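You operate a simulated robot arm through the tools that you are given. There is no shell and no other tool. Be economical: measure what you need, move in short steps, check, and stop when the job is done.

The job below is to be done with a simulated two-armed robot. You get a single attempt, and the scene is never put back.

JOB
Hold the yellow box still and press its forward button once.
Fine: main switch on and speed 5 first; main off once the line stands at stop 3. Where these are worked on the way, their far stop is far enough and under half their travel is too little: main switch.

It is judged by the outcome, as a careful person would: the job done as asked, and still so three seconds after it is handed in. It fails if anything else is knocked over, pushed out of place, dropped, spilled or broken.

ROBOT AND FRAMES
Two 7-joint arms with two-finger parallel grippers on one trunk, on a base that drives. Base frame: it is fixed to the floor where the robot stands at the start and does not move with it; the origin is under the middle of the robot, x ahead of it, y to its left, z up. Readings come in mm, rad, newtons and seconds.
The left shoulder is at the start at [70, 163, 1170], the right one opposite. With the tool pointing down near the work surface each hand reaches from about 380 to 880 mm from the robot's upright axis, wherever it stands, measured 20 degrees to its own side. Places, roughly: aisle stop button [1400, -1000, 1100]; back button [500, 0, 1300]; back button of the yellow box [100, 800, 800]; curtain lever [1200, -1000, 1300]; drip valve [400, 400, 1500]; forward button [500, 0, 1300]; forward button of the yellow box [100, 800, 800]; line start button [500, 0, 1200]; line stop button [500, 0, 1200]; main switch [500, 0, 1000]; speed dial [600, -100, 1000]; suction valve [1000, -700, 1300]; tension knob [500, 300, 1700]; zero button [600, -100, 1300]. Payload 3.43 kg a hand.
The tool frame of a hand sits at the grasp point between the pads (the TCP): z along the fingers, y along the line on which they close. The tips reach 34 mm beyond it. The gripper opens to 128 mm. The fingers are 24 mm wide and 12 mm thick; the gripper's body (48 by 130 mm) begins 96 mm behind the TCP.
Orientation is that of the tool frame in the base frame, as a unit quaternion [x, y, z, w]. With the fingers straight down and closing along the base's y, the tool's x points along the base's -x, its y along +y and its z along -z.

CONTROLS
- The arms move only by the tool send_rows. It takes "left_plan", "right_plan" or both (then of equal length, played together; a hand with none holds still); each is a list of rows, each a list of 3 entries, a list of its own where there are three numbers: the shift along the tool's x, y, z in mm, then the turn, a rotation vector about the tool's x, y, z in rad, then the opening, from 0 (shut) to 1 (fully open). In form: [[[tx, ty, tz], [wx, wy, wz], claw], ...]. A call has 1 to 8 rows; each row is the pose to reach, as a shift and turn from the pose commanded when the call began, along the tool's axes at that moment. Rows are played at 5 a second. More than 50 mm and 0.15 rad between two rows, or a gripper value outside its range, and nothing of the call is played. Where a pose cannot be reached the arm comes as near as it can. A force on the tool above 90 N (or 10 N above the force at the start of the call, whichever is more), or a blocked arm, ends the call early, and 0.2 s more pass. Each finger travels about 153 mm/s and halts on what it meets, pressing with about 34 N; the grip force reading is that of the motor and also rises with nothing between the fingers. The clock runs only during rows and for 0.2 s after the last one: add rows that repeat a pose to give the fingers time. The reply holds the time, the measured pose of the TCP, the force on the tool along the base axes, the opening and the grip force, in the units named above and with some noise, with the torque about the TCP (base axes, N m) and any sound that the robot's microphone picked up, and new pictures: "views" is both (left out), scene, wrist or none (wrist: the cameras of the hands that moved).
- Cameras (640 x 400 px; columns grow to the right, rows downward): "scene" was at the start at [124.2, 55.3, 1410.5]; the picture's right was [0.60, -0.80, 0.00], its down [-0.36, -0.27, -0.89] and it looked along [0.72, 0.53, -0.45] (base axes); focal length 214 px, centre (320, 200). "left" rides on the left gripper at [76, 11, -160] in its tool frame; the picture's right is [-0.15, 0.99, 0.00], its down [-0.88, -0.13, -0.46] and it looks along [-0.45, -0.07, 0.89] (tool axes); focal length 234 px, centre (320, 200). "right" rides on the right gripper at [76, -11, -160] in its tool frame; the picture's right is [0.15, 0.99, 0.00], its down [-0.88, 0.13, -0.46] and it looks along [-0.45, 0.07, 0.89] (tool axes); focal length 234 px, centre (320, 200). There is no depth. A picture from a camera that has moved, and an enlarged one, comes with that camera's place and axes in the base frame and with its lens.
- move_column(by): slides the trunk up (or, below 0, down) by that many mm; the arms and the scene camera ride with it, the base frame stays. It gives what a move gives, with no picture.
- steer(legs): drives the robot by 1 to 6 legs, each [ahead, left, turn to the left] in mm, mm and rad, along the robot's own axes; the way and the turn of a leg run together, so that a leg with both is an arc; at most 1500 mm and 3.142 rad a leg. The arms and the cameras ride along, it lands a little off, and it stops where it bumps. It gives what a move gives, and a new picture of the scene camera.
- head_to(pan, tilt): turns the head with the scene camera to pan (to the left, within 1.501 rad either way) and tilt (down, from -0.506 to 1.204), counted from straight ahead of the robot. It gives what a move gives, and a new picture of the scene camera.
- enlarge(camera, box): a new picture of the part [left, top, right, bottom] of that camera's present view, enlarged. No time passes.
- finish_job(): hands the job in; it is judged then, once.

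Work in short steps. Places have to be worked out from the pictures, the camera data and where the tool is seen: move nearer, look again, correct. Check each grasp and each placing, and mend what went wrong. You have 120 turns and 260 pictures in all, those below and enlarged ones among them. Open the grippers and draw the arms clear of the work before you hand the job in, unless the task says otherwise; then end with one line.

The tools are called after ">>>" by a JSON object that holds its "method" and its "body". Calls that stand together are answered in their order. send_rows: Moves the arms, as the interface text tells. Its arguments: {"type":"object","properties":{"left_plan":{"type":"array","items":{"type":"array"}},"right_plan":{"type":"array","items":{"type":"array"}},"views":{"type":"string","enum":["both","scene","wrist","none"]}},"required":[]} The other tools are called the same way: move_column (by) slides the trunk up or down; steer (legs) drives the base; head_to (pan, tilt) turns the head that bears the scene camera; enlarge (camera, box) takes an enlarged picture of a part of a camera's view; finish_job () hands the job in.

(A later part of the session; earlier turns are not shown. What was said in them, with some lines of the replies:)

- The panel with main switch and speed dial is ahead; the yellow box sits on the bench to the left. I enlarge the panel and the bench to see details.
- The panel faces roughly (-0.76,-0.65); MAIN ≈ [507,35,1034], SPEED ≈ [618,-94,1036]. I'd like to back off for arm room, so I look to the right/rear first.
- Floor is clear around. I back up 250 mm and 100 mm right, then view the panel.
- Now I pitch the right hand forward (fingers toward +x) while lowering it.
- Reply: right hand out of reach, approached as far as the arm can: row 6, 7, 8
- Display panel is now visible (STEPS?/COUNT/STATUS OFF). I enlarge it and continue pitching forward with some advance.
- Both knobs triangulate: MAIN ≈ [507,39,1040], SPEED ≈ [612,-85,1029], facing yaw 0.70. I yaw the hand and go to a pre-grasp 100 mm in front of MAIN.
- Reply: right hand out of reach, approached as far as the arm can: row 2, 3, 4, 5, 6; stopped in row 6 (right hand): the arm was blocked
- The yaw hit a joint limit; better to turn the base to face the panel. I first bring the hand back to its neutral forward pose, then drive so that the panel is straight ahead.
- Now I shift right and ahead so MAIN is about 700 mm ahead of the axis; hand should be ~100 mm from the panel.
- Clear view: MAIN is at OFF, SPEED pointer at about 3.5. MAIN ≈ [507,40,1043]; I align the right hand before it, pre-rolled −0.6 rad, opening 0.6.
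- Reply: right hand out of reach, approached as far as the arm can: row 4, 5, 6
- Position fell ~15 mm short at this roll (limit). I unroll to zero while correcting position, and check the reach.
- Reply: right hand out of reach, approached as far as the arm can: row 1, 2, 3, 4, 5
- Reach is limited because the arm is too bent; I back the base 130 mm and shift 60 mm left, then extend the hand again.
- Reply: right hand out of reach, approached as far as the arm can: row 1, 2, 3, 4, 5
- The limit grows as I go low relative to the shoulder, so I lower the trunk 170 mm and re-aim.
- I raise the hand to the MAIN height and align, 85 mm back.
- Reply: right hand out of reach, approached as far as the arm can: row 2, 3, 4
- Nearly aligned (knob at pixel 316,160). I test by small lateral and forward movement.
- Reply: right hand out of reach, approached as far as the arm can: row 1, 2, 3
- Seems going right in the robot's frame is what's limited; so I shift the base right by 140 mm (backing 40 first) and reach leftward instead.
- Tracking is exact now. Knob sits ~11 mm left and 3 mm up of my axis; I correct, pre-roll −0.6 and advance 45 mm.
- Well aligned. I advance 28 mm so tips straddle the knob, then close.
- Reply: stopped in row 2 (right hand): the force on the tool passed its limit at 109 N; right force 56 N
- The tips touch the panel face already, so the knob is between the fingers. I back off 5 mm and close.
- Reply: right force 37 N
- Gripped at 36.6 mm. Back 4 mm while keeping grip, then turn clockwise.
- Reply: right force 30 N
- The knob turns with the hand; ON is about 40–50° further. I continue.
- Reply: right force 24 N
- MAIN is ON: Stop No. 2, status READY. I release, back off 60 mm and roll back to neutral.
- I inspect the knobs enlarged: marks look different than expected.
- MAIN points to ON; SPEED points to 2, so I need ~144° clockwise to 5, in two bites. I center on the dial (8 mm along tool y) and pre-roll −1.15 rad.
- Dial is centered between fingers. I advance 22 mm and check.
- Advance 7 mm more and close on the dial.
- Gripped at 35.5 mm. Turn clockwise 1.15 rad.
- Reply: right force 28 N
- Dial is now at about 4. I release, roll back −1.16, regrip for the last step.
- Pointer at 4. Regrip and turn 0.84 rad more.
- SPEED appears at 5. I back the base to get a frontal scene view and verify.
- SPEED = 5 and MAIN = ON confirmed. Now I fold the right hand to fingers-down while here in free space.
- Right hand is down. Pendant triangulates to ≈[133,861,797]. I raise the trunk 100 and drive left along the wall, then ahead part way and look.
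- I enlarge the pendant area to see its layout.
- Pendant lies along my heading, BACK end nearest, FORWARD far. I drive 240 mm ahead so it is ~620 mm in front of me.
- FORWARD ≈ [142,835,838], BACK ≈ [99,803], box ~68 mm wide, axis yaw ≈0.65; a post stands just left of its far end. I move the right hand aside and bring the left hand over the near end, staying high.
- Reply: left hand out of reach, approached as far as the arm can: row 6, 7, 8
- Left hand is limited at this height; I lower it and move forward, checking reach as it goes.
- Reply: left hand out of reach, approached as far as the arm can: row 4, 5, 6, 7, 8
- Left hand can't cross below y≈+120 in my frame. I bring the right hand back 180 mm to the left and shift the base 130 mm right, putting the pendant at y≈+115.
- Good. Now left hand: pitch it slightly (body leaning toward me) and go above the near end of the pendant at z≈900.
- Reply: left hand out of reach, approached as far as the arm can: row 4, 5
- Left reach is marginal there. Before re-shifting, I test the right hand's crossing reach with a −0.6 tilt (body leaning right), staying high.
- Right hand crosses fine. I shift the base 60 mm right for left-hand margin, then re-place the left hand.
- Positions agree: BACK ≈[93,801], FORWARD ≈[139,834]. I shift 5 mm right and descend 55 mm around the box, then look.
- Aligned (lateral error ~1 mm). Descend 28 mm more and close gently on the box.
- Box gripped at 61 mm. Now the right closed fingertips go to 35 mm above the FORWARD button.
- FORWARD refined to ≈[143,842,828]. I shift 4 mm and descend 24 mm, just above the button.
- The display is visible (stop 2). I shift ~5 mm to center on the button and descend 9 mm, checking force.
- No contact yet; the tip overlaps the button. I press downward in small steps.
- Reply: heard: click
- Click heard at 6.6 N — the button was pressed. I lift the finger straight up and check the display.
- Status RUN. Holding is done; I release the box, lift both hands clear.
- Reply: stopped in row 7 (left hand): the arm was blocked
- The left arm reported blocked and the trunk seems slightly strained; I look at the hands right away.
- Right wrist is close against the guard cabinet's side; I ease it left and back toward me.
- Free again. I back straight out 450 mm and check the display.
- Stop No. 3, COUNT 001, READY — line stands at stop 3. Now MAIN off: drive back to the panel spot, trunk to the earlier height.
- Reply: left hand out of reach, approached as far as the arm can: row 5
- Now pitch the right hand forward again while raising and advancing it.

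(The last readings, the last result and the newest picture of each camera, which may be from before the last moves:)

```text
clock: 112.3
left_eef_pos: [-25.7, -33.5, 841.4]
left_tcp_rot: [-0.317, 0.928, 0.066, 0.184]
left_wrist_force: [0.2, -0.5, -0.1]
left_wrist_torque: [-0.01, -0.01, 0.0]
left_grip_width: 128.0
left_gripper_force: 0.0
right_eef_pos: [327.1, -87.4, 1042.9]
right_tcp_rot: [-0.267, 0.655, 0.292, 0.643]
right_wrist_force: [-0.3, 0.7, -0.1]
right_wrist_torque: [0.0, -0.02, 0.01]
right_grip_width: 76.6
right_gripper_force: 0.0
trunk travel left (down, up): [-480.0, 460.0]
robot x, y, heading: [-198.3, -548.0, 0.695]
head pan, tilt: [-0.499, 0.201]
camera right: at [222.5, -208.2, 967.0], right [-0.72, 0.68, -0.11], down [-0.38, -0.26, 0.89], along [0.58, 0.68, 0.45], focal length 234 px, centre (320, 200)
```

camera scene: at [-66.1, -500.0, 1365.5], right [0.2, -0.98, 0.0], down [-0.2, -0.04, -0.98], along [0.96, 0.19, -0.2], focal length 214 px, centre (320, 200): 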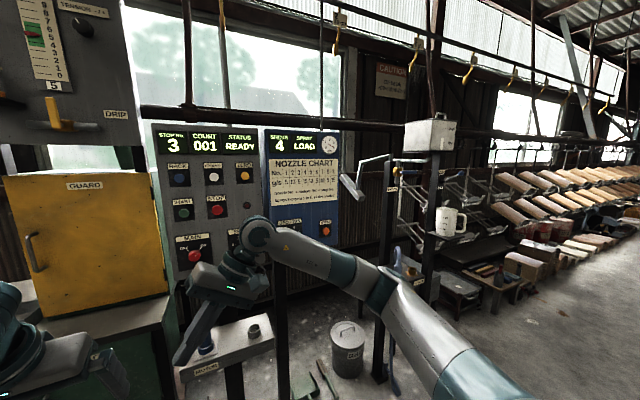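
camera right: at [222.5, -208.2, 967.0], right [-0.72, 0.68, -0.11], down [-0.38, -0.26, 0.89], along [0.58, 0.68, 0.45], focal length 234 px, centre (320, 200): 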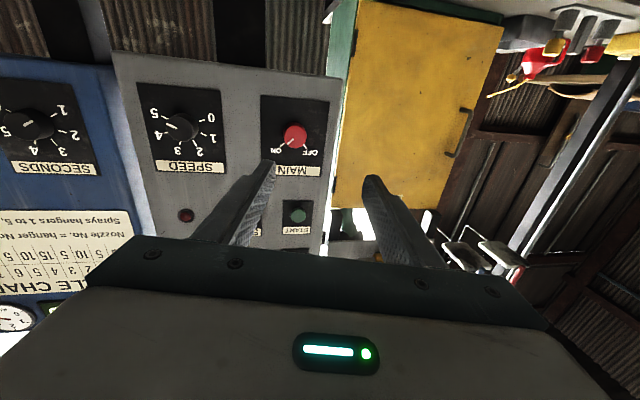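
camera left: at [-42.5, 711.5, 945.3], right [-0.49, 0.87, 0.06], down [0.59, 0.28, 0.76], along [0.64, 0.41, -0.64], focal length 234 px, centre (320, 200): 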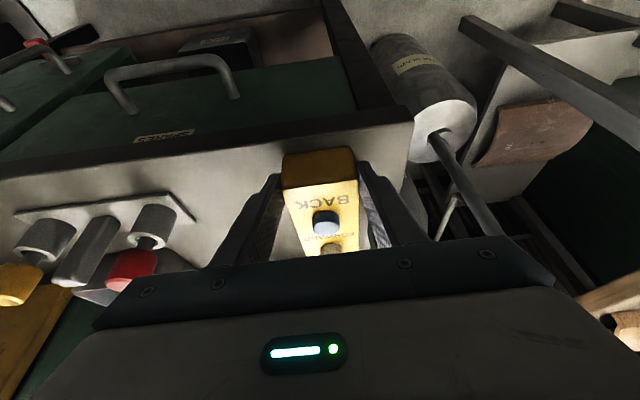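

MAIN confirmed still ON. I correct yaw and move to 60 mm in front of the earlier grasp pose.

>>> {"method": "send_rows", "body": {"right_plan": [[[0, -8, 38], [0.036, 0, -0.013], 0.6], [[0, -17, 77], [0.072, 0, -0.026], 0.6], [[-1, -26, 116], [0.108, -0.004, -0.039], 0.6], [[-1, -26, 116], [0.108, -0.004, -0.039], 0.6]], "views": "none"}}

>>> {"method": "send_rows", "body": {"right_plan": [[[0, 0, 0], [0, 0, 0.145], 0.6], [[0, 0, 0], [0, 0, 0.29], 0.6], [[0, 0, 0], [0, 0, 0.435], 0.6], [[0, 0, 0], [0, 0, 0.58], 0.6], [[0, 0, 0], [0, 0, 0.725], 0.6], [[0, 0, 0], [0, 0, 0.87], 0.6], [[0, 0, 0], [0, 0, 0.87], 0.6]], "views": "wrist"}}

```text
clock: 113.3
left_eef_pos: [-27.4, -33.8, 841.6]
left_tcp_rot: [-0.317, 0.928, 0.066, 0.185]
left_wrist_force: [0.8, -0.3, 0.6]
left_wrist_torque: [0.03, 0.02, -0.03]
left_grip_width: 128.1
left_gripper_force: 0.0
right_eef_pos: [423.8, -19.8, 1041.6]
right_tcp_rot: [-0.244, 0.663, 0.244, 0.664]
right_wrist_force: [0.0, 0.3, 0.2]
right_wrist_torque: [-0.02, 0.02, -0.04]
right_grip_width: 76.7
right_gripper_force: 0.1
trunk travel left (down, up): [-480.0, 460.0]
robot x, y, heading: [-194.3, -549.5, 0.697]
head pan, tilt: [-0.499, 0.201]
```

```text
clock: 114.9
left_eef_pos: [-28.1, -33.0, 841.9]
left_tcp_rot: [-0.317, 0.928, 0.066, 0.185]
left_wrist_force: [0.2, 1.4, -0.5]
left_wrist_torque: [0.04, 0.01, 0.02]
left_grip_width: 128.2
left_gripper_force: 0.1
right_eef_pos: [423.3, -18.8, 1044.1]
right_tcp_rot: [0.06, 0.704, 0.501, 0.499]
right_wrist_force: [0.3, -0.6, 0.7]
right_wrist_torque: [-0.02, 0.01, 0.0]
right_grip_width: 77.0
right_gripper_force: 0.1
trunk travel left (down, up): [-480.0, 460.0]
robot x, y, heading: [-201.3, -553.2, 0.697]
head pan, tilt: [-0.499, 0.201]
camera right: at [268.0, -83.6, 986.4], right [-0.49, 0.57, 0.66], down [0.03, -0.75, 0.67], along [0.87, 0.35, 0.34], focal length 234 px, centre (320, 200)
```

right: 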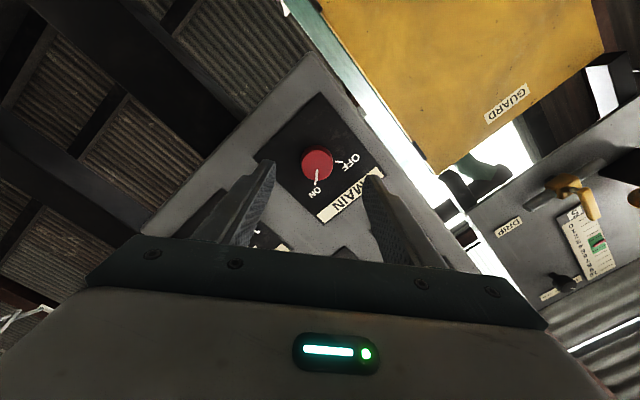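

Aligned. Advance 55 mm and close on the knob.

>>> {"method": "send_rows", "body": {"right_plan": [[[0, -1, 30], [0, 0, 0], 0.6], [[0, -1, 55], [0, 0, 0], 0.6], [[0, -1, 55], [0, 0, 0], 0.4], [[0, -1, 55], [0, 0, 0], 0.15], [[0, -1, 55], [0, 0, 0], 0.15]], "views": "wrist"}}

```text
clock: 116.1
left_eef_pos: [-26.0, -33.6, 841.6]
left_tcp_rot: [-0.317, 0.928, 0.066, 0.185]
left_wrist_force: [-0.9, -0.4, -1.7]
left_wrist_torque: [-0.01, -0.01, -0.03]
left_grip_width: 127.9
left_gripper_force: 0.0
right_eef_pos: [464.4, 14.2, 1041.9]
right_tcp_rot: [0.059, 0.705, 0.501, 0.499]
right_wrist_force: [-0.9, -5.6, -6.5]
right_wrist_torque: [0.04, -0.01, -0.65]
right_grip_width: 34.5
right_gripper_force: 44.8
trunk travel left (down, up): [-480.0, 460.0]
robot x, y, heading: [-197.4, -551.6, 0.702]
head pan, tilt: [-0.499, 0.201]
camera right: at [310.3, -49.7, 984.4], right [-0.48, 0.57, 0.66], down [0.03, -0.74, 0.67], along [0.87, 0.35, 0.34], focal length 234 px, centre (320, 200)
```

right: 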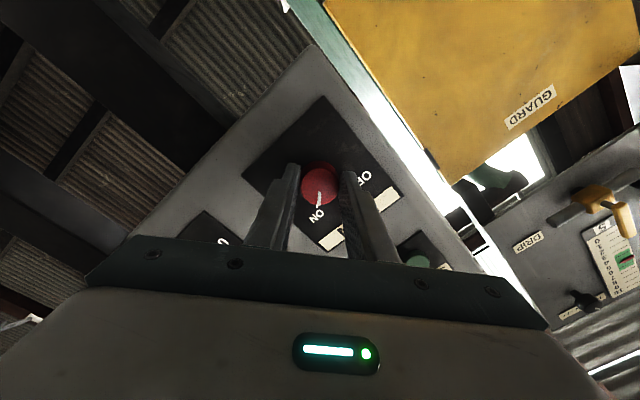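

Gripped. Turn counter-clockwise in two calls.

>>> {"method": "send_rows", "body": {"right_plan": [[[0, 0, 0], [0, 0, -0.14], 0.15], [[0, 0, 0], [0, 0, -0.28], 0.15], [[0, 0, 0], [0, 0, -0.42], 0.15], [[0, 0, 0], [0, 0, -0.56], 0.15], [[0, 0, 0], [0, 0, -0.7], 0.15], [[0, 0, 0], [0, 0, -0.84], 0.15], [[0, 0, 0], [0, 0, -0.98], 0.15], [[0, 0, 0], [0, 0, -1.12], 0.15]], "views": "none"}}

>>> {"method": "send_rows", "body": {"right_plan": [[[0, 0, 0], [0, 0, -0.14], 0.15], [[0, 0, 0], [0, 0, -0.28], 0.15], [[0, 0, 0], [0, 0, -0.42], 0.15], [[0, 0, 0], [0, 0, -0.5], 0.15]], "views": "both"}}

```text
clock: 117.9
left_eef_pos: [-24.8, -35.4, 842.5]
left_tcp_rot: [-0.316, 0.928, 0.067, 0.185]
left_wrist_force: [0.2, -0.1, -0.1]
left_wrist_torque: [-0.02, 0.01, 0.01]
left_grip_width: 128.1
left_gripper_force: 0.0
right_eef_pos: [467.7, 12.9, 1043.8]
right_tcp_rot: [-0.323, 0.629, 0.158, 0.689]
right_wrist_force: [-2.5, -30.0, -18.0]
right_wrist_torque: [-0.57, 0.76, -1.62]
right_grip_width: 34.6
right_gripper_force: 45.3
trunk travel left (down, up): [-480.0, 460.0]
robot x, y, heading: [-195.4, -550.6, 0.697]
head pan, tilt: [-0.499, 0.201]
```

```text
clock: 118.9
left_eef_pos: [-25.8, -34.2, 843.3]
left_tcp_rot: [-0.317, 0.928, 0.067, 0.185]
left_wrist_force: [0.4, 0.3, 0.1]
left_wrist_torque: [-0.02, 0.01, 0.01]
left_grip_width: 127.8
left_gripper_force: 0.1
right_eef_pos: [469.8, 14.0, 1046.5]
right_tcp_rot: [-0.469, 0.527, -0.016, 0.708]
right_wrist_force: [8.3, -17.6, -1.4]
right_wrist_torque: [-0.03, 0.72, -1.04]
right_grip_width: 35.3
right_gripper_force: 45.3
trunk travel left (down, up): [-480.0, 460.0]
robot x, y, heading: [-195.9, -550.7, 0.701]
head pan, tilt: [-0.499, 0.201]
camera scene: at [-64.6, -502.3, 1265.6], right [0.2, -0.98, 0.0], down [-0.2, -0.04, -0.98], along [0.96, 0.2, -0.2], focal length 214 px, centre (320, 200)
camera right: at [385.0, -134.7, 997.8], right [-0.4, 0.48, -0.78], down [-0.8, 0.23, 0.55], along [0.45, 0.85, 0.29], focal length 234 px, centre (320, 200)
```

scene: 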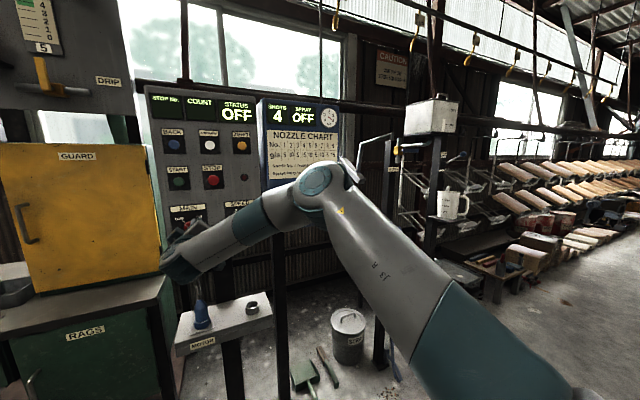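
right: 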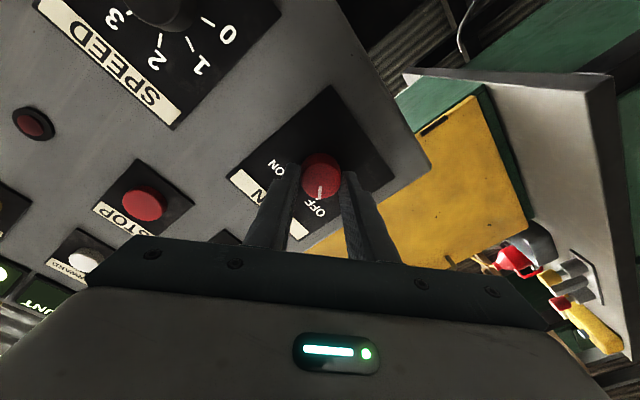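

STATUS is OFF and the mark points to OFF. I release and withdraw the hand, then back away.

>>> {"method": "send_rows", "body": {"right_plan": [[[0, 0, 0], [0, 0, 0], 0.4], [[0, 0, 0], [0, 0, 0], 0.55], [[0, 0, 0], [0, 0, 0], 0.55], [[0, 0, -40], [0, 0, 0], 0.55], [[0, 0, -80], [0, 0, 0], 0.8], [[0, 0, -110], [0, 0, 0], 1]], "views": "wrist"}}

>>> {"method": "steer", "body": {"legs": [[-250, 0, 0]]}}

>>> {"method": "head_to", "body": {"pan": 0.2, "tilt": 0.25}}

>>> {"method": "enlarge", "body": {"camera": "scene", "box": [160, 80, 480, 300]}}

```text
clock: 120.3
left_eef_pos: [-27.8, -33.7, 842.4]
left_tcp_rot: [-0.317, 0.928, 0.066, 0.186]
left_wrist_force: [-0.2, 0.7, -0.3]
left_wrist_torque: [0.0, 0.0, -0.03]
left_grip_width: 127.9
left_gripper_force: 0.0
right_eef_pos: [381.8, -56.4, 1043.3]
right_tcp_rot: [-0.47, 0.527, -0.016, 0.708]
right_wrist_force: [0.4, 1.3, -0.1]
right_wrist_torque: [-0.01, 0.04, -0.02]
right_grip_width: 128.0
right_gripper_force: 0.1
trunk travel left (down, up): [-480.0, 460.0]
robot x, y, heading: [-197.4, -549.7, 0.7]
head pan, tilt: [-0.499, 0.201]
camera right: at [300.3, -205.0, 995.5], right [-0.4, 0.48, -0.78], down [-0.8, 0.23, 0.55], along [0.45, 0.85, 0.29], focal length 234 px, centre (320, 200)
```

right: 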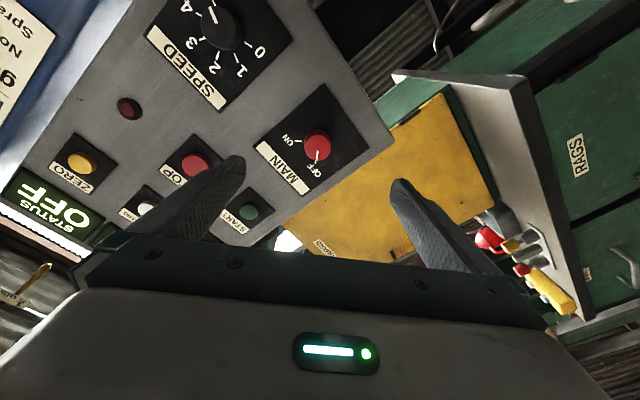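

```text
clock: 122.1
left_eef_pos: [-216.3, -193.1, 842.5]
left_tcp_rot: [-0.315, 0.928, 0.066, 0.186]
left_wrist_force: [-0.1, -0.3, 0.1]
left_wrist_torque: [0.01, -0.02, 0.03]
left_grip_width: 128.1
left_gripper_force: 0.1
right_eef_pos: [193.2, -217.0, 1044.9]
right_tcp_rot: [-0.47, 0.528, -0.017, 0.708]
right_wrist_force: [-0.6, 0.1, 0.7]
right_wrist_torque: [-0.01, 0.02, -0.01]
right_grip_width: 127.8
right_gripper_force: 0.1
trunk travel left (down, up): [-480.0, 460.0]
robot x, y, heading: [-391.1, -715.9, 0.691]
head pan, tilt: [-0.499, 0.201]
camera scene: at [-257.3, -660.4, 1265.6], right [0.2, -0.98, 0.0], down [-0.2, -0.04, -0.98], along [0.96, 0.19, -0.2], focal length 214 px, centre (320, 200)
```

scene: 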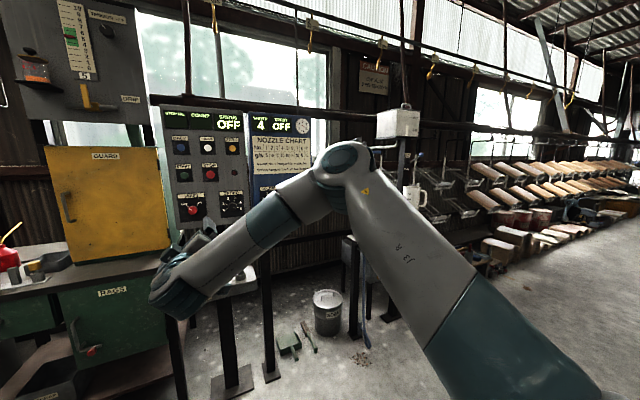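

```text
clock: 123.2
left_eef_pos: [-217.3, -192.8, 840.7]
left_tcp_rot: [-0.315, 0.928, 0.066, 0.186]
left_wrist_force: [-0.6, -0.2, 0.3]
left_wrist_torque: [0.04, 0.01, -0.03]
left_grip_width: 128.3
left_gripper_force: 0.0
right_eef_pos: [194.5, -216.7, 1043.1]
right_tcp_rot: [-0.469, 0.528, -0.017, 0.707]
right_wrist_force: [-0.5, 0.5, -0.4]
right_wrist_torque: [0.0, -0.01, -0.01]
right_grip_width: 128.1
right_gripper_force: 0.0
trunk travel left (down, up): [-480.0, 460.0]
robot x, y, heading: [-385.2, -712.3, 0.693]
head pan, tilt: [0.201, 0.25]
camera scene: at [-289.8, -605.2, 1260.9], right [0.78, -0.62, 0.0], down [-0.15, -0.19, -0.97], along [0.6, 0.76, -0.25], focal length 214 px, centre (320, 200)
```

scene: 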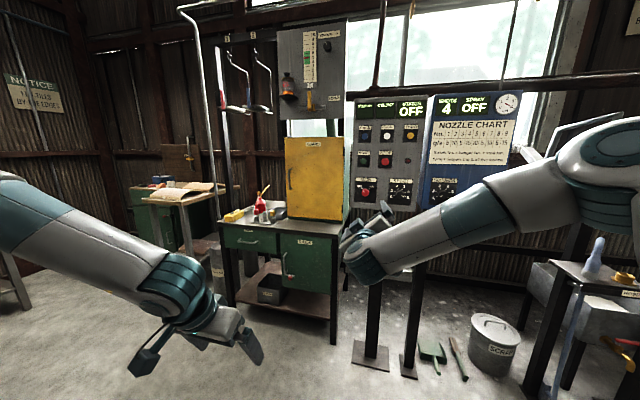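

```text
1.82 times, centred on (320, 190) of scene
camera zoom: at [-289.8, -605.2, 1260.9], right [0.78, -0.62, 0.0], down [-0.15, -0.19, -0.97], along [0.6, 0.76, -0.25], focal length 390 px, centre (320, 218)
```

zoom: 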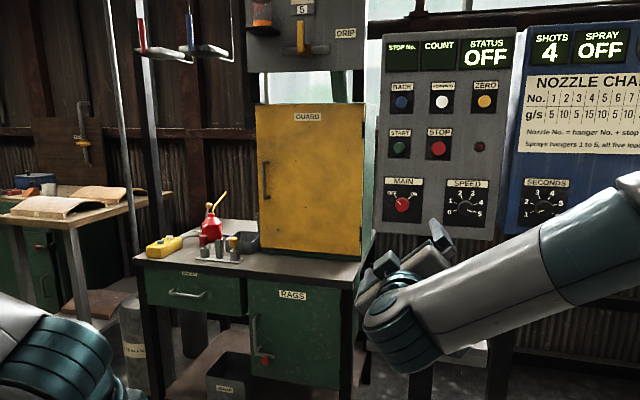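

Everything is in place: MAIN is off, the pendant and oil can stand undisturbed, and both hands are open and clear. I hand the job in.

>>> {"method": "finish_job", "body": {}}

```text
The job is handed in.
```

I set the main switch to on and the speed dial to 5. With the left hand holding the yellow box still, I pressed its forward button once; the line ran from stop 2 and stood at stop 3, and I then turned main off. While withdrawing, my right wrist pressed lightly against the side of the guard cabinet; I eased it off, and the last view showed nothing out of place.
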